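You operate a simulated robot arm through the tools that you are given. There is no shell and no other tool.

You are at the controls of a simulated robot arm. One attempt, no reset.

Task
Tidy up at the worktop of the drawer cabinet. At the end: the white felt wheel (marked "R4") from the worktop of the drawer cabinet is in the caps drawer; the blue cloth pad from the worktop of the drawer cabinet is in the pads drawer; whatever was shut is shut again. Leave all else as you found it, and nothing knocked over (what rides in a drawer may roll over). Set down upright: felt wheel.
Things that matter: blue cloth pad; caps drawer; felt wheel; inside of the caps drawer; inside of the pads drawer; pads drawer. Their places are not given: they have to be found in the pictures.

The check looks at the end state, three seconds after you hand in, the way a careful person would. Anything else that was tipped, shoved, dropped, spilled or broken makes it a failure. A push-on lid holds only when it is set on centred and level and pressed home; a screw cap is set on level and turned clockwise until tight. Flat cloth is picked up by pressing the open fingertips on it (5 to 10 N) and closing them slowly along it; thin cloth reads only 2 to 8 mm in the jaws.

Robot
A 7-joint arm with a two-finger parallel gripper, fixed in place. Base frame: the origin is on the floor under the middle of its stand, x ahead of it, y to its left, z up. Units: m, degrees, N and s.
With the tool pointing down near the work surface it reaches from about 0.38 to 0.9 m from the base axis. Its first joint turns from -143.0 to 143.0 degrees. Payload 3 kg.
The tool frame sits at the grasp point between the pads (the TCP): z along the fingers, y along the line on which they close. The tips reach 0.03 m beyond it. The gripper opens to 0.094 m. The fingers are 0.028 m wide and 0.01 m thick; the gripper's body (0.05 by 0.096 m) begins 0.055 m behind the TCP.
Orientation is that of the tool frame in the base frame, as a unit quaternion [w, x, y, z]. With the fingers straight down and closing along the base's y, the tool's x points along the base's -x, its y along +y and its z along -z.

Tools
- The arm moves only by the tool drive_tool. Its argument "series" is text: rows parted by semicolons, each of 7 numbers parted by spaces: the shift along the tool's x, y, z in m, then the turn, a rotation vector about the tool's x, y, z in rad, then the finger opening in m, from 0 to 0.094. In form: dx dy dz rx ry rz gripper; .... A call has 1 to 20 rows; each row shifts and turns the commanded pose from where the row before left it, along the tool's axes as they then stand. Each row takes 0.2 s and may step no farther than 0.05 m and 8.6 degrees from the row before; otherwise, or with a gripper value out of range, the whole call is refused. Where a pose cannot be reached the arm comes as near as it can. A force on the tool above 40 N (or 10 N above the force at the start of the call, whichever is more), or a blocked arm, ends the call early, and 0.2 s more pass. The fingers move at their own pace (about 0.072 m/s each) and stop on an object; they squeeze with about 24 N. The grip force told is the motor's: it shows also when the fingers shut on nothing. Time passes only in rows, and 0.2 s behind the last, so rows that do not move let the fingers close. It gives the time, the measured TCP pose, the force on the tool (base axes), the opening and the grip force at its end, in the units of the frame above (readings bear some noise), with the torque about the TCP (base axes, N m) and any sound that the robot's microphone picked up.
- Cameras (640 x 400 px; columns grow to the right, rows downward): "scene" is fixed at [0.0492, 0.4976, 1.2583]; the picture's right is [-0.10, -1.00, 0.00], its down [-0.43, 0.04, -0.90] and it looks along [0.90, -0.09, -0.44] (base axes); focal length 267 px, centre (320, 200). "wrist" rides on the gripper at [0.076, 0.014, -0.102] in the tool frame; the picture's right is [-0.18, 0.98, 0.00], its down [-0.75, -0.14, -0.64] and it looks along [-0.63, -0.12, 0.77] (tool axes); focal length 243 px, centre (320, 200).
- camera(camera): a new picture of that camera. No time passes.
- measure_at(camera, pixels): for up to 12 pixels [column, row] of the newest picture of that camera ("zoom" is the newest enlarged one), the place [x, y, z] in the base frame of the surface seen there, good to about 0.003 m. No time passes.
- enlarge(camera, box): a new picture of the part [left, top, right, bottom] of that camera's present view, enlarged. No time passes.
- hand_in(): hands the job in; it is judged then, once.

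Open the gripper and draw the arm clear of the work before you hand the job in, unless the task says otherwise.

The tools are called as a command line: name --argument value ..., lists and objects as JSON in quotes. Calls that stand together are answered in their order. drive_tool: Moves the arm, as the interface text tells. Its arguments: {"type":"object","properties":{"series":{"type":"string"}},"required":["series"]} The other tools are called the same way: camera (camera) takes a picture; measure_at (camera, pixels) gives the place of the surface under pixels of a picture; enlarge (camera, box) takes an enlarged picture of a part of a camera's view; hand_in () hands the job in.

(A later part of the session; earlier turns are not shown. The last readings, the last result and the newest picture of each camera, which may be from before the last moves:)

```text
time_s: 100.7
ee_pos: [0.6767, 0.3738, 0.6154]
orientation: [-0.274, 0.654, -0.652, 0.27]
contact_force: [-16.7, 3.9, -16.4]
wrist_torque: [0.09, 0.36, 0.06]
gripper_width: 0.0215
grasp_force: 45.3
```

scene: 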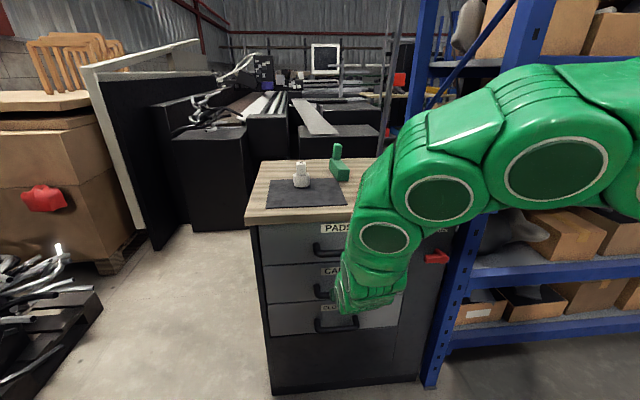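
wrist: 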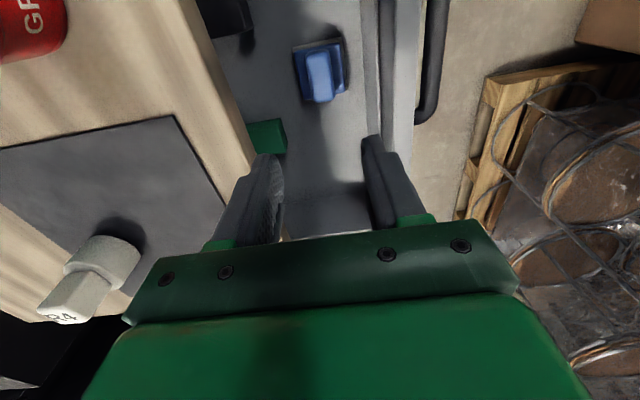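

Gripped at 21.5 mm. I pull the caps drawer open slowly at 3 mm per row.

drive_tool --series "0 0.0014 -0.0007 0 0 0 0; 0 0.0014 -0.0014 0 0 0 0; 0 0.0021 -0.0021 0 0 0 0; 0 0.0021 -0.0021 0 0 0 0; 0 0.0021 -0.0021 0 0 0 0; 0 0.0021 -0.0021 0 0 0 0; 0 0.0021 -0.0021 0 0 0 0; 0 0.0021 -0.0021 0 0 0 0; 0 0.0021 -0.0021 0 0 0 0; 0 0.0021 -0.0021 0 0 0 0; 0 0.0021 -0.0021 0 0 0 0; 0 0.0021 -0.0021 0 0 0 0; 0 0.0021 -0.0021 0 0 0 0; 0 0.0021 -0.0021 0 0 0 0; 0 0.0021 -0.0021 0 0 0 0; 0 0.0021 -0.0021 0 0 0 0; 0 0.0021 -0.0021 0 0 0 0; 0 0.0021 -0.0021 0 0 0 0; 0 0.0021 -0.0021 0 0 0 0; 0 0.0021 -0.0021 0 0 0 0"

```text
time_s: 104.9
ee_pos: [0.6204, 0.3733, 0.6154]
orientation: [-0.274, 0.653, -0.652, 0.271]
contact_force: [1.5, 34.0, 8.3]
wrist_torque: [0.26, -0.09, 0.42]
gripper_width: 0.0216
grasp_force: 44.7
```

It slides. I relax the side force a little and keep pulling.

drive_tool --series "-0.0006 0.0014 -0.0014 0 0 0 0; 0 0.0021 -0.0021 0 0 0 0; 0 0.0021 -0.0021 0 0 0 0; 0 0.0021 -0.0021 0 0 0 0; 0 0.0021 -0.0021 0 0 0 0; 0 0.0021 -0.0021 0 0 0 0; 0 0.0021 -0.0021 0 0 0 0; 0 0.0021 -0.0021 0 0 0 0; 0 0.0021 -0.0021 0 0 0 0; 0 0.0021 -0.0021 0 0 0 0; 0 0.0021 -0.0021 0 0 0 0; 0 0.0021 -0.0021 0 0 0 0; 0 0.0021 -0.0021 0 0 0 0; 0 0.0021 -0.0021 0 0 0 0; 0 0.0021 -0.0021 0 0 0 0; 0 0.0021 -0.0021 0 0 0 0; 0 0.0021 -0.0021 0 0 0 0; 0 0.0021 -0.0021 0 0 0 0; 0 0.0021 -0.0021 0 0 0 0; 0 0.0021 -0.0021 0 0 0 0"

```text
time_s: 107.9
ee_pos: [0.5801, 0.3739, 0.615]
orientation: [0.274, -0.652, 0.653, -0.271]
contact_force: [-0.2, -0.1, 3.4]
wrist_torque: [-0.55, -0.05, -0.08]
gripper_width: 0.0218
grasp_force: 44.9
stopped in row 14: the force on the tool passed its limit at 46 N (the readings are from after the stop); the commanded pose is now the measured one
```

The limit tripped once at 97 mm of opening; forces are back near zero, so I go on.

drive_tool --series "0 0 0 0 0 0 0; 0 0.0014 -0.0014 0 0 0 0; 0 0.0021 -0.0021 0 0 0 0; 0 0.0021 -0.0021 0 0 0 0; 0 0.0021 -0.0021 0 0 0 0; 0 0.0021 -0.0021 0 0 0 0; 0 0.0021 -0.0021 0 0 0 0; 0 0.0021 -0.0021 0 0 0 0; 0 0.0021 -0.0021 0 0 0 0; 0 0.0021 -0.0021 0 0 0 0; 0 0.0021 -0.0021 0 0 0 0; 0 0.0021 -0.0021 0 0 0 0; 0 0.0021 -0.0021 0 0 0 0; 0 0.0021 -0.0021 0 0 0 0; 0 0.0021 -0.0021 0 0 0 0; 0 0.0021 -0.0021 0 0 0 0; 0 0.0021 -0.0021 0 0 0 0; 0 0.0021 -0.0021 0 0 0 0; 0 0.0021 -0.0021 0 0 0 0; 0 0.0021 -0.0021 0 0 0 0"

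```text
time_s: 111.3
ee_pos: [0.5391, 0.3727, 0.6158]
orientation: [-0.276, 0.653, -0.652, 0.271]
contact_force: [-0.5, -6.5, -0.5]
wrist_torque: [-0.73, -0.07, -0.15]
gripper_width: 0.0215
grasp_force: 44.5
stopped in row 16: the force on the tool passed its limit at 41 N (the readings are from after the stop); the commanded pose is now the measured one
```

drive_tool --series "0 0 0 0 0 0 0; 0 0.0014 -0.0014 0 0 0 0; 0 0.0021 -0.0021 0 0 0 0; 0 0.0021 -0.0021 0 0 0 0; 0 0.0021 -0.0021 0 0 0 0; 0 0.0021 -0.0021 0 0 0 0; 0 0.0021 -0.0021 0 0 0 0; 0 0.0021 -0.0021 0 0 0 0; 0 0.0021 -0.0021 0 0 0 0; 0 0.0021 -0.0021 0 0 0 0; 0 0.0021 -0.0021 0 0 0 0; 0 0.0021 -0.0021 0 0 0 0; 0 0.0021 -0.0021 0 0 0 0; 0 0.0021 -0.0021 0 0 0 0; 0 0.0021 -0.0021 0 0 0 0; 0 0.0021 -0.0021 0 0 0 0; 0 0.0021 -0.0021 0 0 0 0; 0 0.0021 -0.0021 0 0 0 0; 0 0.0021 -0.0021 0 0 0 0; 0 0.0021 -0.0021 0 0 0 0"

camera --camera "scene"

```text
time_s: 114.0
ee_pos: [0.5049, 0.3731, 0.6153]
orientation: [-0.275, 0.653, -0.651, 0.272]
contact_force: [-2.5, -0.7, 1.9]
wrist_torque: [-0.43, 0.23, -0.33]
gripper_width: 0.0217
grasp_force: 44.8
stopped in row 13: the force on the tool passed its limit at 42 N (the readings are from after the stop); the commanded pose is now the measured one
```

```text
taken
```

scene: 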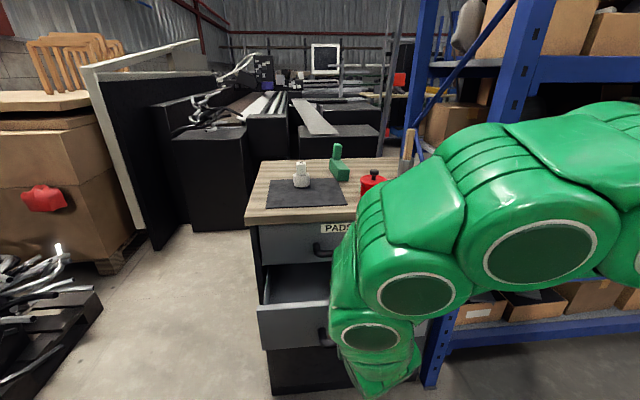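

The caps drawer is out 172 mm. I pull another few centimetres for more room.

drive_tool --series "0 0 0 0 0 0 0; 0 0.0014 -0.0014 0 0 0 0; 0 0.0018 -0.0018 0 0 0 0; 0 0.0018 -0.0018 0 0 0 0; 0 0.0018 -0.0018 0 0 0 0; 0 0.0018 -0.0018 0 0 0 0; 0 0.0018 -0.0018 0 0 0 0; 0 0.0018 -0.0018 0 0 0 0; 0 0.0018 -0.0018 0 0 0 0; 0 0.0018 -0.0018 0 0 0 0; 0 0.0018 -0.0018 0 0 0 0; 0 0.0018 -0.0018 0 0 0 0; 0 0.0018 -0.0018 0 0 0 0; 0 0.0018 -0.0018 0 0 0 0; 0 0.0018 -0.0018 0 0 0 0; 0 0.0018 -0.0018 0 0 0 0"

```text
time_s: 115.8
ee_pos: [0.4906, 0.3726, 0.6152]
orientation: [0.276, -0.651, 0.652, -0.272]
contact_force: [-2.7, -2.3, 3.6]
wrist_torque: [-0.65, 0.09, 0.19]
gripper_width: 0.022
grasp_force: 45.1
stopped in row 8: the force on the tool passed its limit at 42 N (the readings are from after the stop); the commanded pose is now the measured one
```

186 mm now. One more pull to gain a little extra clearance from the upper handle.

drive_tool --series "0 0 0 0 0 0 0; 0 0.0014 -0.0014 0 0 0 0; 0 0.0016 -0.0016 0 0 0 0; 0 0.0016 -0.0016 0 0 0 0; 0 0.0016 -0.0016 0 0 0 0; 0 0.0016 -0.0016 0 0 0 0; 0 0.0016 -0.0016 0 0 0 0; 0 0.0016 -0.0016 0 0 0 0; 0 0.0016 -0.0016 0 0 0 0; 0 0.0016 -0.0016 0 0 0 0; 0 0.0016 -0.0016 0 0 0 0; 0 0.0016 -0.0016 0 0 0 0; 0 0.0016 -0.0016 0 0 0 0; 0 0.0016 -0.0016 0 0 0 0; 0 0.0016 -0.0016 0 0 0 0; 0 0.0016 -0.0016 0 0 0 0; 0 0.0016 -0.0016 0 0 0 0; 0 0.0016 -0.0016 0 0 0 0"

```text
time_s: 118.5
ee_pos: [0.4653, 0.372, 0.6153]
orientation: [0.277, -0.65, 0.653, -0.272]
contact_force: [-3.0, -4.1, 6.9]
wrist_torque: [-1.09, 0.11, -0.08]
gripper_width: 0.0216
grasp_force: 45.4
stopped in row 13: the force on the tool passed its limit at 42 N (the readings are from after the stop); the commanded pose is now the measured one
```

Out 211 mm, enough. I release, back off, rise and straighten the tool.

drive_tool --series "0 -0.0003 0 0 0 0 0.03; 0 0 0 0 0 0 0.044; 0 0 0 0 0 0 0.044; 0 0 -0.03 0 0 0 0.044; 0 0 -0.03 0 0 0 0.044; 0 0 -0.03 0 0 0 0.044; 0 -0.0286 -0.028 0 0 0 0.044; 0 -0.0286 -0.028 0 0 0 0.044; 0 -0.0286 -0.028 0 0 0 0.044; 0 -0.0286 -0.028 0 0 0 0.044; 0 0 0 -0.133 0 0 0.06; 0 0 0 -0.133 0 0 0.06; 0 0 0 -0.133 0 0 0.06; 0 0 0 -0.133 0 0 0.06; 0 0 0 -0.133 0 0 0.06; 0 0 0 -0.133 0 0 0.06; 0 0 -0.04 0 0 0 0.06; 0 0 -0.04 0 0 0 0.06; 0 0 -0.04 0 0 0 0.06; 0 0 -0.04 0 0 0 0.06"

camera --camera "scene"

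```text
time_s: 122.8
ee_pos: [0.4018, 0.3706, 0.9995]
orientation: [0.003, -0.707, 0.707, 0.002]
contact_force: [-0.1, -0.3, -0.1]
wrist_torque: [0.0, -0.04, 0.0]
gripper_width: 0.0602
grasp_force: 0.1
```

```text
taken
```

scene: 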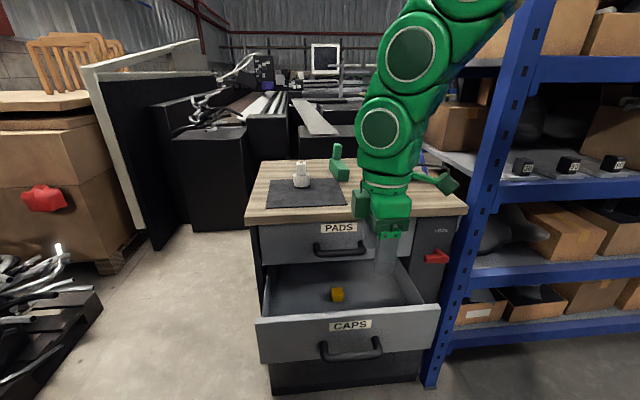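

The caps drawer is open with a yellow item near (337,294). I measure the inside of the drawer.

enlarge --camera "scene" --box '[248, 220, 448, 370]'

measure_at --camera "scene" --pixels '[[337, 290], [337, 298], [300, 295], [290, 275], [330, 275], [310, 310], [350, 305], [375, 300], [400, 290], [280, 322], [350, 340], [342, 292]]'

```text
2.67 times, centred on (348, 295) of scene
```

zoom: 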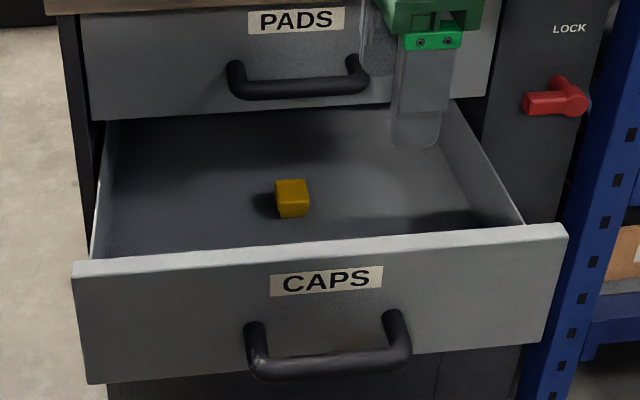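

```text
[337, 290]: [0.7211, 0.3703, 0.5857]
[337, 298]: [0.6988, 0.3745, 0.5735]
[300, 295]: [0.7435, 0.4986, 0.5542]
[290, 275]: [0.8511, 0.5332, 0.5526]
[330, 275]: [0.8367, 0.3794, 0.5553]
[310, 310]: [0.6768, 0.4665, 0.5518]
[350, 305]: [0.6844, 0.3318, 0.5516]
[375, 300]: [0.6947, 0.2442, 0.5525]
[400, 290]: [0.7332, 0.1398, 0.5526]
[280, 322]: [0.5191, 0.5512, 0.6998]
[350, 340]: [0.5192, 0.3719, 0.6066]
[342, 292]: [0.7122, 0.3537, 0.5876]
```

Floor of the caps drawer is z≈0.552 with a yellow block around (0.715, 0.365); free space left of it. The wheel lies ~1.0 m out, so I'll reach it tilted; first I roll back to default and move over toward it.

drive_tool --series "0 0 -0.012 0 0 0.1428 0.06; 0 0 -0.012 0 0 0.1428 0.06; 0 0 -0.012 0 0 0.1428 0.06; 0 0 -0.012 0 0 0.1428 0.06; 0 0 -0.012 0 0 0.1428 0.06; 0 0 -0.012 0 0 0.1428 0.06; 0 0 -0.012 0 0 0.1428 0.06; 0 0 -0.012 0 0 0.1428 0.06; 0 0 -0.012 0 0 0.1428 0.06; 0 0 -0.012 0 0 0.1428 0.06; 0 0 -0.012 0 0 0.1428 0.06; -0.04 0.015 0 0 0 0 0.06; -0.04 0.015 0 0 0 0 0.06; -0.04 0.015 0 0 0 0 0.06; -0.04 0.015 0 0 0 0 0.06; -0.04 0.015 0 0 0 0 0.06; -0.04 0.015 0 0 0 0 0.06; -0.04 0.0 0 0 0 0 0.06; 0 0 0 0 0 0 0.06"

camera --camera "wrist"

camera --camera "scene"

```text
time_s: 126.8
ee_pos: [0.6798, 0.4596, 1.1319]
orientation: [-0.001, 0.001, 1.0, 0.004]
contact_force: [-0.9, -0.1, -1.4]
wrist_torque: [-0.02, 0.0, -0.03]
gripper_width: 0.06
grasp_force: 0.0
```

```text
taken
```

wrist: 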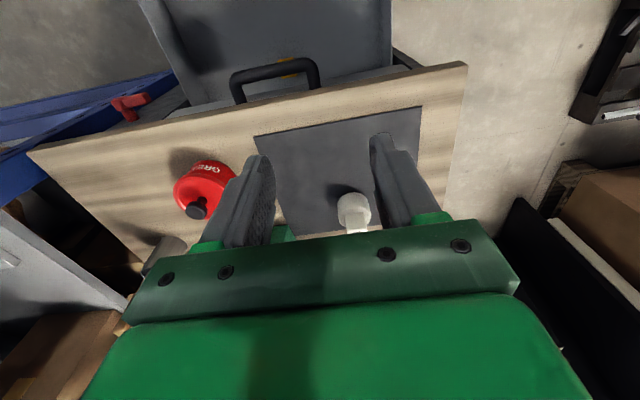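

```text
taken
```

scene: 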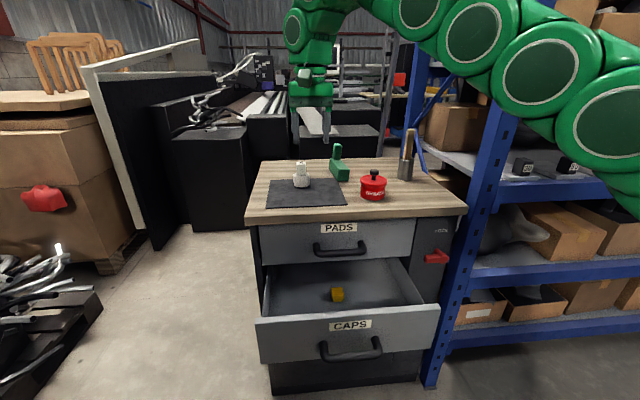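

I tilt the tool 40° outward here, keeping the fingers closing along y.

drive_tool --series "0 0.0036 0 0 -0.1396 0 0.06; 0 0.0036 0 0 -0.1396 0 0.06; 0 0.0036 0 0 -0.1396 0 0.06; 0 0.0036 0 0 -0.1396 0 0.06; 0 0.0036 0 0 -0.1396 0 0.06; 0 0 0 0 0 0 0.06"

camera --camera "wrist"

camera --camera "scene"

```text
time_s: 128.2
ee_pos: [0.6809, 0.4771, 1.132]
orientation: [0.343, 0.0, 0.939, 0.004]
contact_force: [0.3, 0.0, -0.9]
wrist_torque: [-0.01, 0.0, 0.0]
gripper_width: 0.0603
grasp_force: 0.1
```

```text
taken
```

wrist: 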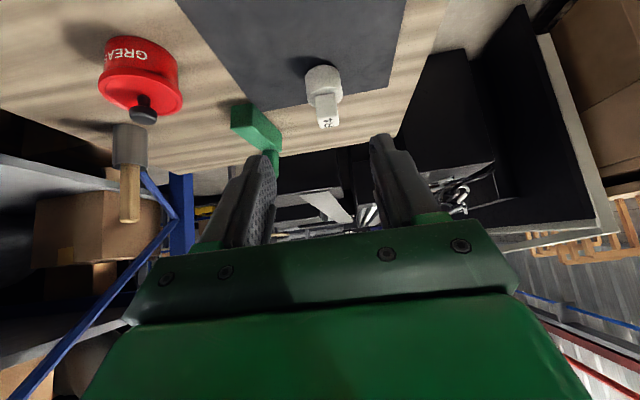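

```text
taken
```

scene: 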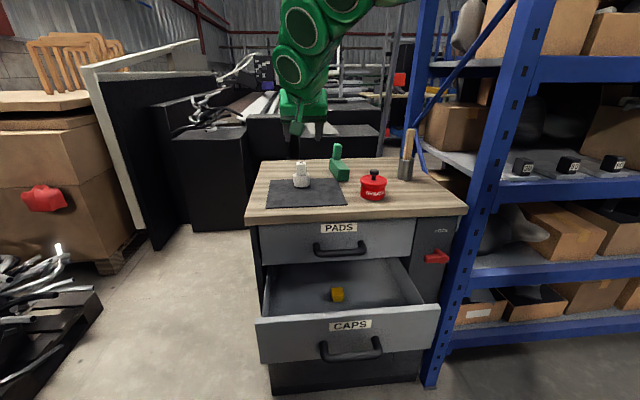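

The wheel is at (323,90) in the wrist view with its "R4" stem to (327,120). I enlarge and measure the stem's sides.

enlarge --camera "wrist" --box '[280, 50, 376, 140]'

measure_at --camera "zoom" --pixels '[[250, 190], [300, 190], [360, 190], [250, 270], [310, 270], [365, 270], [285, 330], [365, 325], [285, 300], [365, 300], [280, 110], [180, 140], [400, 140]]'

```text
4.44 times, centred on (328, 95) of wrist
```

zoom: 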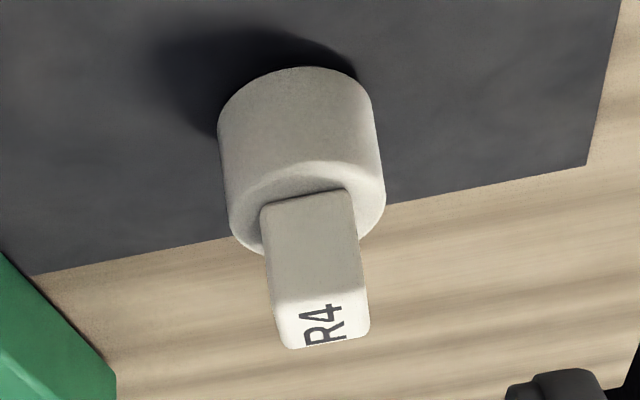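

```text
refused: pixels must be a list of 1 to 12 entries
```

measure_at --camera "zoom" --pixels '[[268, 215], [345, 205], [280, 280], [358, 275], [283, 310], [365, 305], [290, 340], [360, 332], [325, 320], [315, 240], [240, 150], [370, 150]]'

```text
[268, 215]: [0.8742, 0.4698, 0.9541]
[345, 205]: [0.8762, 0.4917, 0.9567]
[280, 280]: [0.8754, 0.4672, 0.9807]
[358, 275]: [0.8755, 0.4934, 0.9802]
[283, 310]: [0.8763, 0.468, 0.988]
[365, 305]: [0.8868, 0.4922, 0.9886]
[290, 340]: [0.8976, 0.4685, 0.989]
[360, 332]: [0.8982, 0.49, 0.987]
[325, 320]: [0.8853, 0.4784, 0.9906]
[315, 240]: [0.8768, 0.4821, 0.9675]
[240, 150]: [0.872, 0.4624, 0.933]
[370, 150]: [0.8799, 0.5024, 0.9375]
```

The stem is 28 mm wide (y 0.466–0.494), spanning x 0.875–0.902, top z≈0.989. I move to a point 9 cm short of it along the tool axis.

drive_tool --series "-0.0148 0.0007 0.038 0 0 0 0.06; -0.0148 0.0007 0.038 0 0 0 0.06; -0.0148 0.0007 0.038 0 0 0 0.06; -0.0148 0.0007 0.038 0 0 0 0.06; 0 0 0 0 0 0 0.06"

camera --camera "wrist"

camera --camera "scene"

```text
time_s: 129.3
ee_pos: [0.822, 0.4804, 1.0526]
orientation: [0.342, 0.001, 0.94, 0.003]
contact_force: [0.2, 0.1, 0.2]
wrist_torque: [0.02, 0.02, 0.0]
gripper_width: 0.0602
grasp_force: 0.0
```

```text
taken
```

wrist: 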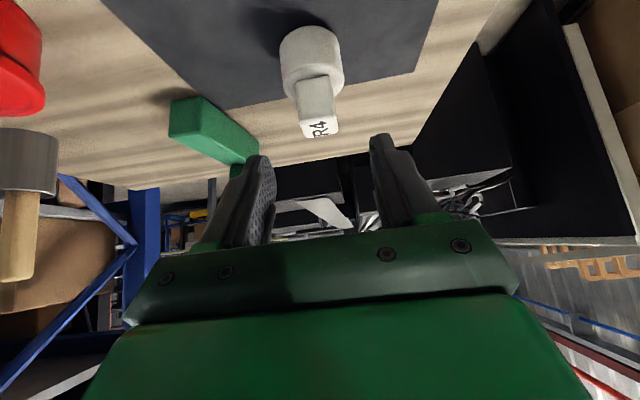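

```text
taken
```

scene: 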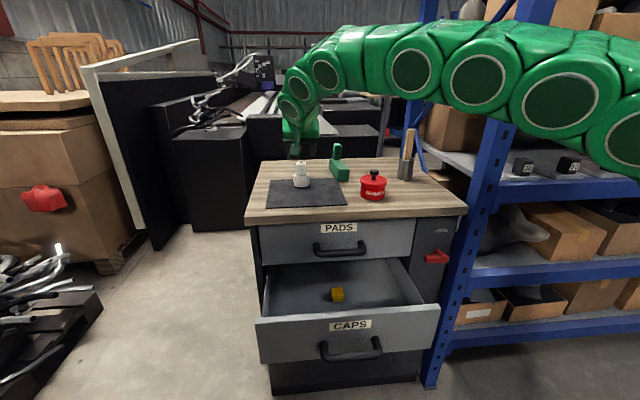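

The pose is reached exactly. I advance over the stem and stop to check before closing.

drive_tool --series "-0.0006 0 0.0226 0 0 0 0.06; -0.0006 0 0.0226 0 0 0 0.06; -0.0006 0 0.0226 0 0 0 0.06; -0.0006 0 0.0205 0 0 0 0.06; 0 0 0 0 0 0 0.06"

camera --camera "wrist"

enlarge --camera "scene" --box '[260, 110, 380, 210]'

```text
time_s: 130.6
ee_pos: [0.8826, 0.4799, 0.9877]
orientation: [0.342, 0.0, 0.94, 0.004]
contact_force: [-0.1, -0.4, 0.6]
wrist_torque: [0.03, 0.0, -0.05]
gripper_width: 0.06
grasp_force: 0.0
```

```text
taken
```

wrist: 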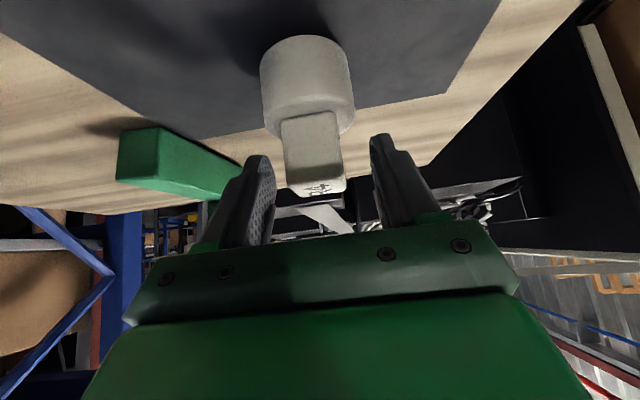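

```text
4.00 times, centred on (320, 160) of scene
```

zoom: 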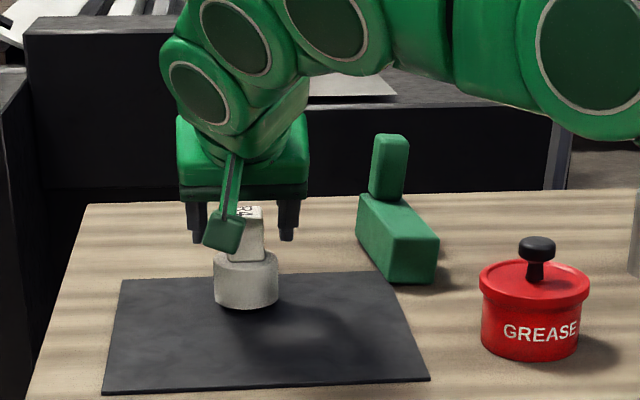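

The stem sits between the open fingers, well centred. I settle 2 mm lower and close in steps.

drive_tool --series "0.0013 0 0.0015 0 0 0 0.05; 0 0 0 0 0 0 0.04; 0 0 0 0 0 0 0.034; 0 0 0 0 0 0 0.03; 0 0 0 0 0 0 0.026; 0 0 0 0 0 0 0.02; 0 0 0 0 0 0 0.012; 0 0 0 0 0 0 0.01"

```text
time_s: 132.3
ee_pos: [0.8821, 0.4807, 0.9841]
orientation: [0.342, 0.001, 0.94, 0.004]
contact_force: [0.3, -0.2, 2.2]
wrist_torque: [0.04, -0.01, 0.01]
gripper_width: 0.0347
grasp_force: 23.4
```

The stem is gripped (34.7 mm, 23 N). I lift 3 cm and check; I also measure the mat's corners, since I plan to set the wheel down nearer for an upright regrip.

drive_tool --series "-0.0032 0 -0.0038 0 0 0 0.01; -0.0064 0 -0.0077 0 0 0 0.01; -0.0097 0 -0.0115 0 0 0 0.01; 0 0 0 0 0 0 0.01"

camera --camera "wrist"

enlarge --camera "scene" --box '[240, 110, 400, 210]'

measure_at --camera "zoom" --pixels '[[105, 390], [424, 376], [122, 285], [383, 275], [200, 388], [300, 384], [350, 340], [405, 330], [300, 330], [440, 330], [60, 340]]'

```text
time_s: 133.3
ee_pos: [0.8814, 0.481, 1.0129]
orientation: [0.34, 0.001, 0.94, 0.003]
contact_force: [-0.1, 0.3, -1.5]
wrist_torque: [-0.01, 0.02, -0.05]
gripper_width: 0.0345
grasp_force: 23.8
```

```text
taken
```

wrist: 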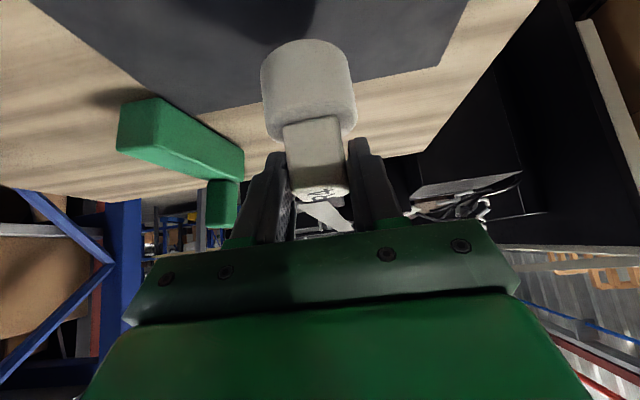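

```text
4.00 times, centred on (320, 160) of scene
```

zoom: 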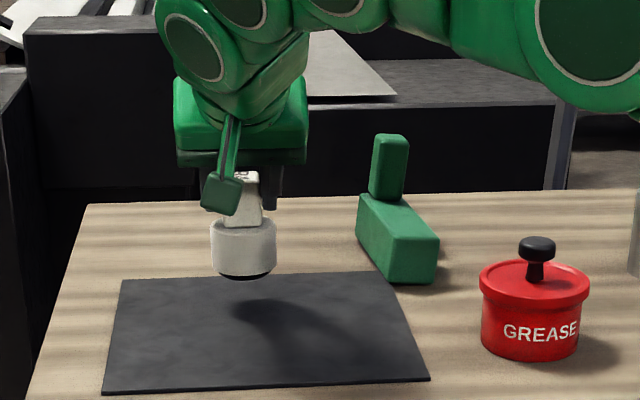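

```text
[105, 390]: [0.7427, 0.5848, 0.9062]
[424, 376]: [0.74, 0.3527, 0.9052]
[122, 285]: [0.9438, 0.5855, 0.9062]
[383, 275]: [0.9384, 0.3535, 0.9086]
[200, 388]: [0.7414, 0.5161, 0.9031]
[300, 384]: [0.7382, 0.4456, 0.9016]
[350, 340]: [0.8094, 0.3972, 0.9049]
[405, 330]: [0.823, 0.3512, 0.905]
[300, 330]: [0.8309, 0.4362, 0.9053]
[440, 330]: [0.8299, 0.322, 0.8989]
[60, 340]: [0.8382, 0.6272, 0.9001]
```

The wheel is up and upright. The mat spans x 0.74–0.94, y 0.353–0.585; I carry the wheel to about (0.775, 0.405) above the mat.

drive_tool --series "0.0143 -0.0125 -0.0121 0 0 0 0.01; 0.0143 -0.0125 -0.0121 0 0 0 0.01; 0.0143 -0.0125 -0.0121 0 0 0 0.01; 0.0143 -0.0125 -0.0121 0 0 0 0.01; 0.0143 -0.0125 -0.0121 0 0 0 0.01; 0.0143 -0.0125 -0.0121 0 0 0 0.01; 0 0 0 0 0 0 0.01; 0.0052 0 0.0061 0 0 0 0.01; 0.0052 0 0.0061 0 0 0 0.01; 0.0032 0 0.0038 0 0 0 0.01; 0 0 0 0 0 0 0.01"

enlarge --camera "scene" --box '[240, 130, 400, 230]'

```text
time_s: 135.8
ee_pos: [0.7696, 0.4065, 0.9923]
orientation: [0.342, 0.001, 0.94, 0.003]
contact_force: [0.8, -0.3, -0.9]
wrist_torque: [0.0, 0.01, -0.02]
gripper_width: 0.0346
grasp_force: 24.5
```

```text
4.00 times, centred on (320, 180) of scene
```

zoom: 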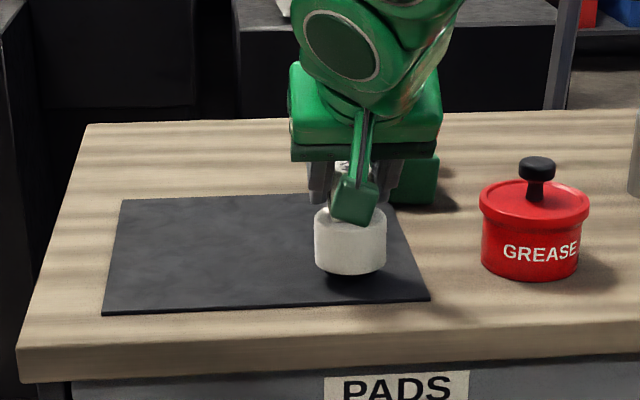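

The wheel hovers about 8 mm above the mat. I lower gently until it touches.

drive_tool --series "0.0019 0 0.0023 0 0 0 0.01; 0.0016 0 0.0019 0 0 0 0.01; 0.0008 0 0.001 0 0 0 0.01; 0.0006 0 0.0008 0 0 0 0.01; 0 0 0 0 0 0 0.01"

```text
time_s: 136.9
ee_pos: [0.7705, 0.4066, 0.9862]
orientation: [0.342, 0.001, 0.94, 0.003]
contact_force: [0.6, -0.8, -1.8]
wrist_torque: [-0.02, 0.06, -0.01]
gripper_width: 0.0348
grasp_force: 24.3
```

drive_tool --series "0.0006 0 0.0008 0 0 0 0.01; 0.0006 0 0.0008 0 0 0 0.01; 0.0004 0 0.0005 0 0 0 0.01; 0 0 0 0 0 0 0.01"

```text
time_s: 137.9
ee_pos: [0.7709, 0.4069, 0.984]
orientation: [0.341, 0.002, 0.94, 0.003]
contact_force: [-1.5, -5.5, 17.6]
wrist_torque: [-0.07, -0.07, -0.02]
gripper_width: 0.0347
grasp_force: 24.2
```

Contact (18 N up). I ease off half a millimetre, open, and withdraw along the tool axis.

drive_tool --series "-0.0003 0 -0.0004 0 0 0 0.034; 0 0 0 0 0 0 0.037; 0 0 0 0 0 0 0.045; 0 0 0 0 0 0 0.06; 0 0 0 0 0 0 0.06; 0 0 -0.02 0 0 0 0.06; 0 0 -0.03 0 0 0 0.06; 0 0 -0.04 0 0 0 0.06; 0 0 -0.04 0 0 0 0.06; 0 0 0 0 0 0 0.06"

camera --camera "scene"

camera --camera "wrist"

```text
time_s: 140.2
ee_pos: [0.6875, 0.4051, 1.082]
orientation: [0.341, 0.001, 0.94, 0.003]
contact_force: [-0.6, -1.2, 0.5]
wrist_torque: [0.0, -0.01, -0.02]
gripper_width: 0.0599
grasp_force: 0.1
```

```text
taken
```

scene: 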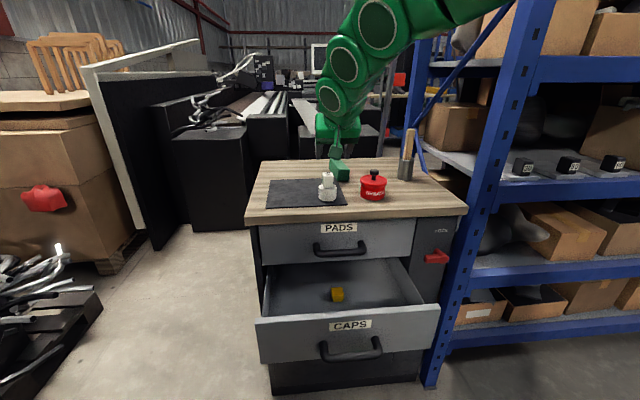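

```text
taken
```

wrist: 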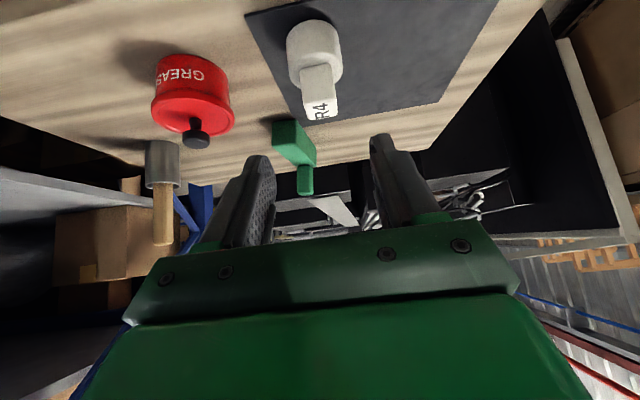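

The wheel stands upright at about (327,187) in the scene. I straighten the tool to vertical, then measure the stem.

drive_tool --series "0 0 0 0 0.1396 0 0.06; 0 0 0 0 0.1396 0 0.06; 0 0 0 0 0.1396 0 0.06; 0 0 0 0 0.1396 0 0.06; 0 0 0 0 0.1380 0 0.06; 0 0 0 0 0 0 0.06"

camera --camera "wrist"

enlarge --camera "wrist" --box '[270, 110, 370, 210]'

```text
time_s: 141.6
ee_pos: [0.6862, 0.4061, 1.0832]
orientation: [0.0, 0.0, 1.0, 0.003]
contact_force: [-0.8, -0.3, -0.8]
wrist_torque: [0.0, -0.02, -0.01]
gripper_width: 0.06
grasp_force: 0.1
```

```text
taken
```

wrist: 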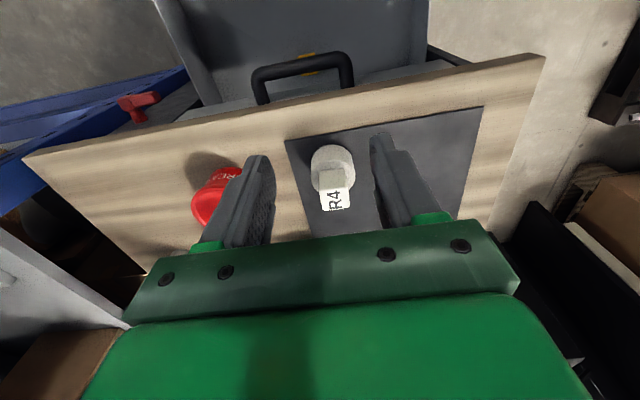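

```text
4.00 times, centred on (320, 160) of wrist
```

zoom: 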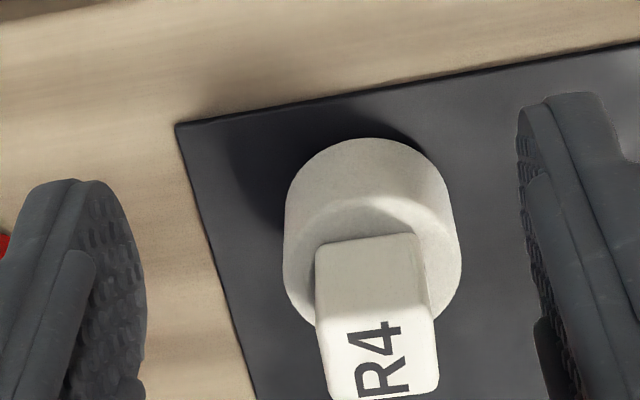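

enlarge --camera "wrist" --box '[270, 125, 370, 225]'

measure_at --camera "zoom" --pixels '[[320, 185], [415, 180], [325, 260], [425, 250], [330, 290], [430, 280], [340, 335], [430, 325], [375, 290], [300, 150], [370, 90], [455, 160]]'

```text
4.00 times, centred on (320, 175) of wrist
```

zoom: 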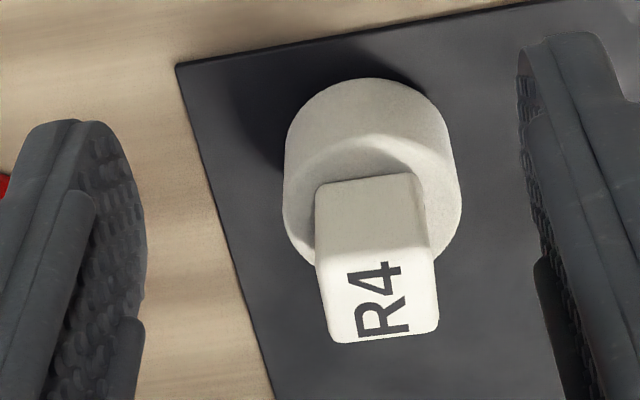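

```text
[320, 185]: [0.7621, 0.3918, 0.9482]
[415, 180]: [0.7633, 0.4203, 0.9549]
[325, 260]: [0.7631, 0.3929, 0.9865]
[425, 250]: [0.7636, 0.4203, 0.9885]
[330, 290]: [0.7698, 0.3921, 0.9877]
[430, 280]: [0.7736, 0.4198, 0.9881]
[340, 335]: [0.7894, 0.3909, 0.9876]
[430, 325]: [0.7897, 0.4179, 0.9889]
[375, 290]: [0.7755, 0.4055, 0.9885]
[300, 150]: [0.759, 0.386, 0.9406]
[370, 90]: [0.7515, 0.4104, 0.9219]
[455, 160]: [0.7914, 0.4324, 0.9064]
```

The stem's centre is (0.777, 0.406), top z≈0.988. I move above it and descend vertically to TCP z≈0.983.

drive_tool --series "-0.0303 0 0.0177 0 0 0 0.06; -0.0303 0 0.0177 0 0 0 0.06; -0.0303 0 0.0177 0 0 0 0.06; 0 0 0 0 0 0 0.06"

camera --camera "wrist"

```text
time_s: 142.6
ee_pos: [0.7765, 0.4059, 1.029]
orientation: [0.001, 0.0, 1.0, 0.003]
contact_force: [0.1, 0.0, -0.3]
wrist_torque: [0.01, 0.02, 0.04]
gripper_width: 0.0601
grasp_force: 0.2
```

```text
taken
```

wrist: 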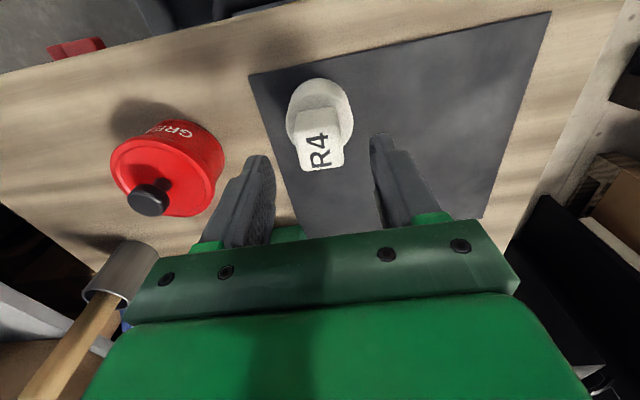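

The vertical pose is reached. I descend and close on the stem.

drive_tool --series "0 0 0.0153 0 0 0 0.06; 0 0 0.0153 0 0 0 0.06; 0 0 0.0153 0 0 0 0.06; 0 0 0 0 0 0 0.05; 0 0 0 0 0 0 0.042; 0 0 0 0 0 0 0.036; 0 0 0 0 0 0 0.03; 0 0 0 0 0 0 0.02; 0 0 0 0 0 0 0.01"

```text
time_s: 144.6
ee_pos: [0.7784, 0.4081, 0.9839]
orientation: [0.001, 0.0, 1.0, 0.003]
contact_force: [-0.4, -1.1, 3.0]
wrist_torque: [0.03, -0.01, 0.0]
gripper_width: 0.0349
grasp_force: 23.4
```

Gripped vertically (34.9 mm, 23 N). I lift, carry it in front of the worktop above the open caps drawer and roll −90°.

drive_tool --series "0 0 -0.01 0 0 0 0.01; 0 0 -0.03 0 0 0 0.01; 0 0 -0.05 0 0 0 0.01; 0.0357 0.0184 0 0 0 0 0.01; 0.0357 0.0184 0 0 0 0 0.01; 0.0357 0.0184 0 0 0 0 0.01; 0.0357 0.0184 0 0 0 0 0.01; 0.0357 0.0184 0 0 0 0 0.01; 0 0 0 0 0 -0.1428 0.01; 0 0 0 0 0 -0.1428 0.01; 0 0 0 0 0 -0.1428 0.01; 0 0 0 0 0 -0.1428 0.01; 0 0 0 0 0 -0.1428 0.01; 0 0 0 0 0 -0.1428 0.01; 0 0 0 0 0 -0.1428 0.01; 0 0 0 0 0 -0.1428 0.01; 0 0 0 0 0 -0.1428 0.01; 0 0 0 0 0 -0.1428 0.01; 0 0 0 0 0 -0.1428 0.01"

camera --camera "scene"

camera --camera "wrist"

```text
time_s: 148.6
ee_pos: [0.5857, 0.4915, 1.0415]
orientation: [-0.003, 0.707, -0.707, -0.002]
contact_force: [0.1, 0.5, -1.3]
wrist_torque: [-0.02, 0.01, -0.02]
gripper_width: 0.035
grasp_force: 23.8
out of reach, approached as far as the arm can: row 3
```

```text
taken
```

scene: 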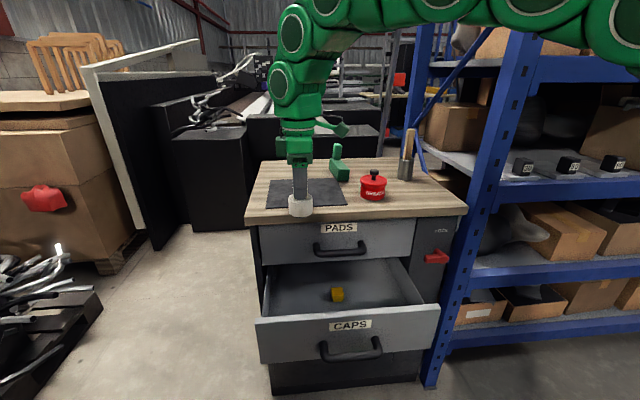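

```text
taken
```

wrist: 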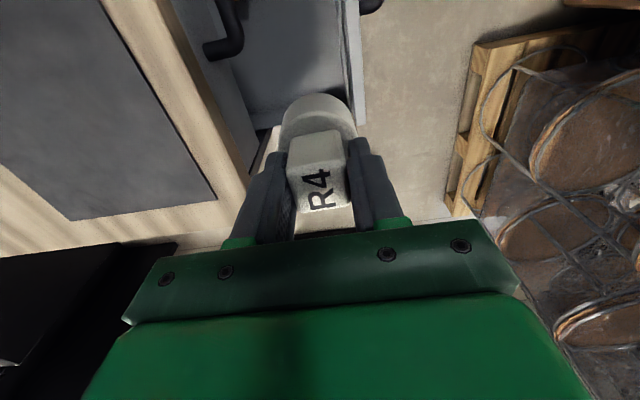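

The wheel is held upright at (0.586, 0.49). I check the drawer's walls below from this view.

measure_at --camera "wrist" --pixels '[[345, 40], [352, 60], [358, 60], [340, 60], [300, 60], [260, 60], [260, 100], [265, 140], [225, 40], [230, 20], [245, 130], [300, 90]]'

measure_at --camera "scene" --pixels '[[266, 300], [270, 280], [275, 300], [262, 321], [300, 318], [290, 290], [300, 300], [320, 300]]'

```text
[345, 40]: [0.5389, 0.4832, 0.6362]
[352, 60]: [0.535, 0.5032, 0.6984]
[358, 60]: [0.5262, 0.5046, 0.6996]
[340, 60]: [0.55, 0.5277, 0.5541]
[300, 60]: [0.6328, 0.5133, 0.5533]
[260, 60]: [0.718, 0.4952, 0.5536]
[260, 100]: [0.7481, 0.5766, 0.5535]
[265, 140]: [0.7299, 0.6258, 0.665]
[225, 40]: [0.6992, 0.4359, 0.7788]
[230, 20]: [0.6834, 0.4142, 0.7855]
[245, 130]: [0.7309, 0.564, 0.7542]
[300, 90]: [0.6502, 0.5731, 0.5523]
```

```text
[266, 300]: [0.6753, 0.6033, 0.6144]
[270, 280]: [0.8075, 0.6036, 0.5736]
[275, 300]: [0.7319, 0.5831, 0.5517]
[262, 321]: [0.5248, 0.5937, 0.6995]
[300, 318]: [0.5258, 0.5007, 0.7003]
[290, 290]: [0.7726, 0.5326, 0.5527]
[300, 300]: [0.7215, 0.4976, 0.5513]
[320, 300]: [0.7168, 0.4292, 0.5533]
```

Front wall inner face x≈0.538, floor z≈0.553. I shift to (0.605, 0.50) and lower halfway, then check.

drive_tool --series "-0.0043 -0.0097 0.02 0 0 0 0.01; -0.0042 -0.0097 0.03 0 0 0 0.01; 0 0 0.04 0 0 0 0.01; 0 0 0.04 0 0 0 0.01; 0 0 0.04 0 0 0 0.01; 0 0 0.04 0 0 0 0.01; 0 0 0.04 0 0 0 0.01; 0 0 0 0 0 0 0.01"

camera --camera "scene"

camera --camera "wrist"

```text
time_s: 150.3
ee_pos: [0.6074, 0.5013, 0.7904]
orientation: [0.003, -0.707, 0.707, 0.002]
contact_force: [0.8, -0.6, -1.6]
wrist_torque: [0.0, 0.02, 0.01]
gripper_width: 0.0349
grasp_force: 24.2
```

```text
taken
```

scene: 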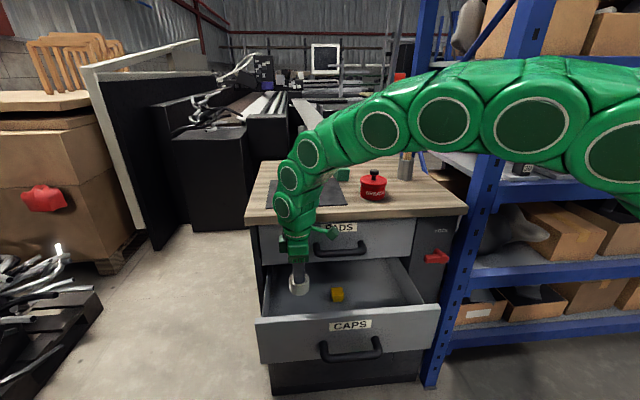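

```text
taken
```

wrist: 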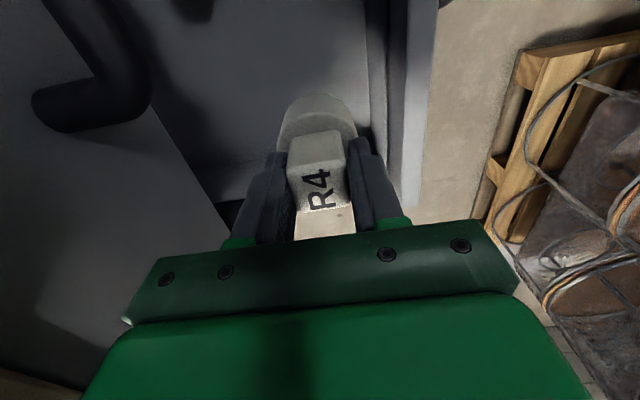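

Going well. I check the wrist link's clearance to the worktop edge before lowering further.

measure_at --camera "scene" --pixels '[[283, 205], [310, 205], [317, 190], [290, 178], [310, 152], [325, 185], [300, 240], [330, 240], [305, 225]]'

```text
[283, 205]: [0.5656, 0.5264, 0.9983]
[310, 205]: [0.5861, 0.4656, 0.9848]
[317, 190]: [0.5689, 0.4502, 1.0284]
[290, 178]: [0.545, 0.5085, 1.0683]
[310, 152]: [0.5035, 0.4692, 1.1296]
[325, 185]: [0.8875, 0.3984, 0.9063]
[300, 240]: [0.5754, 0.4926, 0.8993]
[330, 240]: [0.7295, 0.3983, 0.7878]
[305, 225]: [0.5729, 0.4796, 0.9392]
```

There is ample clearance. I lower to about 1 cm above the drawer floor.

drive_tool --series "0 0 0.036 0 0 0 0.01; 0 0 0.036 0 0 0 0.01; 0 0 0.036 0 0 0 0.01; 0 0 0.03 0 0 0 0.01; 0 0 0.008 0 0 0 0.01; 0 0 0 0 0 0 0.01"

camera --camera "scene"

camera --camera "wrist"

```text
time_s: 151.8
ee_pos: [0.6073, 0.5023, 0.6439]
orientation: [-0.003, 0.707, -0.707, -0.001]
contact_force: [-0.7, 0.9, -0.7]
wrist_torque: [0.02, -0.01, 0.02]
gripper_width: 0.0351
grasp_force: 24.0
```

```text
taken
```

scene: 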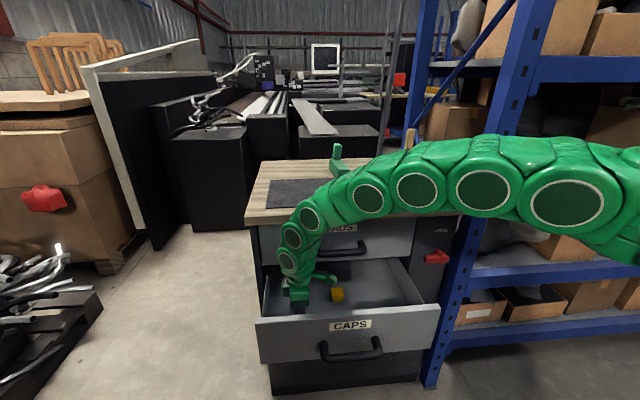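

```text
taken
```

wrist: 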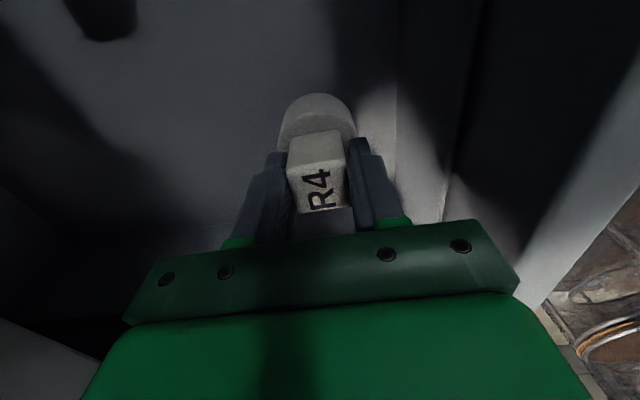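

About 12 mm to go. I lower in small steps until the wheel touches the floor.

drive_tool --series "0 0 0.005 0 0 0 0.01; 0 0 0.003 0 0 0 0.01; 0 0 0.0015 0 0 0 0.01; 0 0 0.0012 0 0 0 0.01; 0 0 0 0 0 0 0.01"

```text
time_s: 152.9
ee_pos: [0.6067, 0.5027, 0.634]
orientation: [0.002, -0.707, 0.707, 0.003]
contact_force: [-0.3, -0.4, -1.1]
wrist_torque: [0.02, 0.04, 0.01]
gripper_width: 0.0352
grasp_force: 23.3
```

drive_tool --series "0 0 0.001 0 0 0 0.01; 0 0 0.001 0 0 0 0.01; 0 0 0 0 0 0 0.01"

```text
time_s: 153.8
ee_pos: [0.6072, 0.502, 0.6313]
orientation: [0.002, -0.707, 0.708, 0.002]
contact_force: [0.5, -0.9, -0.3]
wrist_torque: [-0.01, 0.01, 0.02]
gripper_width: 0.035
grasp_force: 24.1
```

drive_tool --series "0 0 0.001 0 0 0 0.01; 0 0 0.0007 0 0 0 0.01; 0 0 0 0 0 0 0.01"

```text
time_s: 154.6
ee_pos: [0.6069, 0.5017, 0.6311]
orientation: [-0.003, 0.707, -0.707, -0.002]
contact_force: [2.7, 1.3, 17.3]
wrist_torque: [-0.19, 0.02, -0.01]
gripper_width: 0.0349
grasp_force: 23.5
```

Contact (17 N). I ease off, open the fingers and rise straight up out of the drawer.

drive_tool --series "0 0 -0.0006 0 0 0 0.035; 0 0 0 0 0 0 0.038; 0 0 0 0 0 0 0.045; 0 0 0 0 0 0 0.054; 0 0 0 0 0 0 0.054; 0 0 -0.01 0 0 0 0.054; 0 0 -0.03 0 0 0 0.054; 0 0 -0.04 0 0 0 0.054; 0 0 -0.04 0 0 0 0.054; 0 0 -0.04 0 0 0 0.054; 0 0 -0.04 0 0 0 0.054; 0 0 -0.04 0 0 0 0.054; 0 0 -0.04 0 0 0 0.054; 0 0 0 0 0 0 0.054"

camera --camera "scene"

camera --camera "wrist"

```text
time_s: 157.6
ee_pos: [0.6074, 0.5008, 0.9121]
orientation: [-0.002, 0.707, -0.707, -0.001]
contact_force: [0.4, -0.7, -1.3]
wrist_torque: [-0.02, 0.0, 0.01]
gripper_width: 0.0543
grasp_force: 0.1
```

```text
taken
```

scene: 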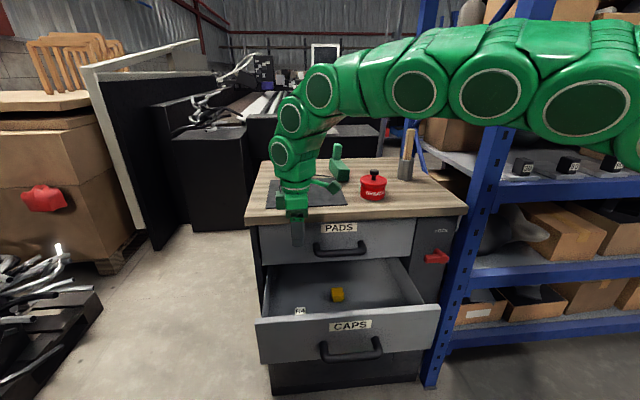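

```text
taken
```

wrist: 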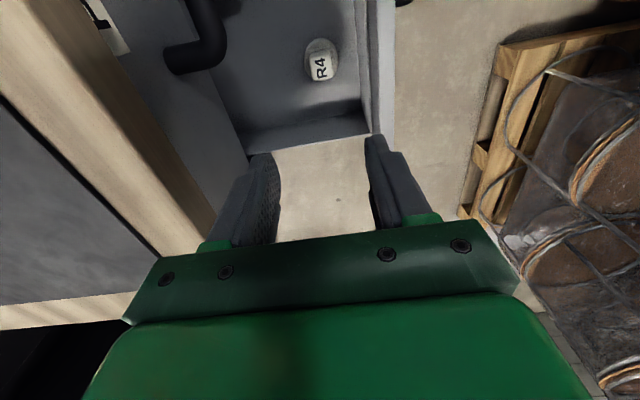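

The wheel stands upright in the caps drawer ("R4" seen at (320,68) in the wrist view). I now go to the caps handle, bar at about (0.474, 0.37, 0.6085), tilting to 45°.

drive_tool --series "0.0215 0.0345 0 0 0 0 0.044; 0.0215 0.0345 0 0 0 0 0.044; 0.0215 0.0345 0 0 0 0 0.044; 0.0215 0.0345 0 0 0 0 0.044; 0.0215 0.0345 0 0 0 0 0.044; 0.0215 0.0345 0 0 0 0 0.044; 0 0 0.044 0 0 0 0.044; 0 0 0.044 0 0 0 0.044; 0 0 0.044 0 0 0 0.044; 0 0 0 0.1317 0 0 0.044; 0 0 0 0.1317 0 0 0.044; 0 0 0 0.1317 0 0 0.044; 0 0 0 0.1317 0 0 0.044; 0 0 0 0.1317 0 0 0.044; 0 0 0 0.1317 0 0 0.044; 0 0 0 0 0 0 0.044"

camera --camera "scene"

enlarge --camera "wrist" --box '[160, 0, 480, 200]'

```text
time_s: 160.9
ee_pos: [0.3992, 0.3728, 0.7787]
orientation: [0.274, -0.651, 0.653, -0.271]
contact_force: [0.2, -0.2, -0.9]
wrist_torque: [0.01, -0.01, -0.02]
gripper_width: 0.0441
grasp_force: 0.2
```

```text
taken
```

scene: 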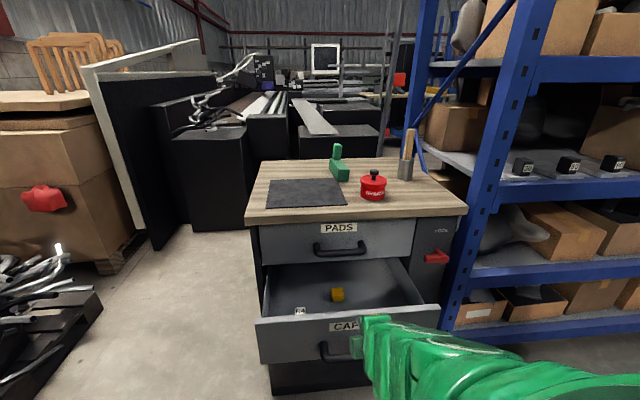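

```text
2.00 times, centred on (320, 100) of wrist
```

zoom: 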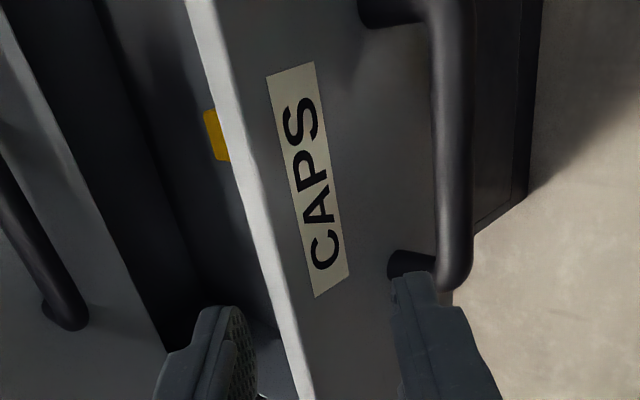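

Pose is accurate. I go down 10 cm to line up with the caps bar and measure it.

drive_tool --series "0 0.0238 0.0233 0 0 0 0.044; 0 0.0238 0.0233 0 0 0 0.044; 0 0.0238 0.0233 0 0 0 0.044; 0 0 0 0 0 0 0.044"

enlarge --camera "wrist" --box '[160, 0, 480, 200]'

measure_at --camera "zoom" --pixels '[[290, 130], [305, 130], [320, 130], [305, 220], [320, 220], [340, 220], [325, 300], [345, 300], [300, 180], [315, 180], [330, 180]]'

```text
time_s: 161.9
ee_pos: [0.3976, 0.3717, 0.6793]
orientation: [0.274, -0.651, 0.654, -0.27]
contact_force: [0.4, 0.2, 0.2]
wrist_torque: [-0.03, 0.01, 0.04]
gripper_width: 0.0441
grasp_force: 0.1
```

```text
2.00 times, centred on (320, 100) of wrist
```

zoom: 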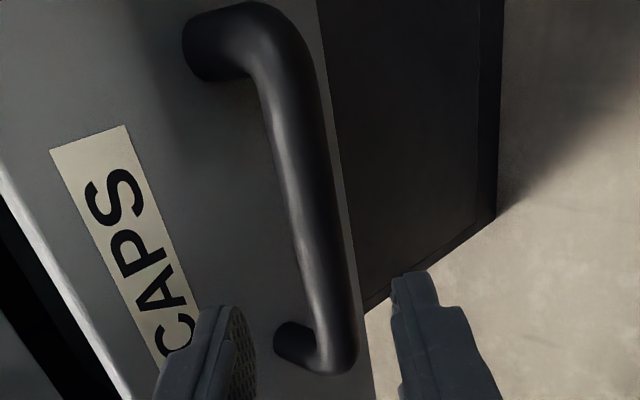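

```text
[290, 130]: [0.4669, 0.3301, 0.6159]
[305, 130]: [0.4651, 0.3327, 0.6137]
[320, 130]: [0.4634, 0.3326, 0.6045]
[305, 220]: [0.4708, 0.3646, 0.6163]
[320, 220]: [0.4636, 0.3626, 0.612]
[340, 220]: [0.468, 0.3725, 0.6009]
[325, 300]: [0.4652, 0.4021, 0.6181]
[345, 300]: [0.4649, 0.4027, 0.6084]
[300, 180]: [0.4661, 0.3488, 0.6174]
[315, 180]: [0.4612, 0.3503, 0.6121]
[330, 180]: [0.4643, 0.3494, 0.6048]
```

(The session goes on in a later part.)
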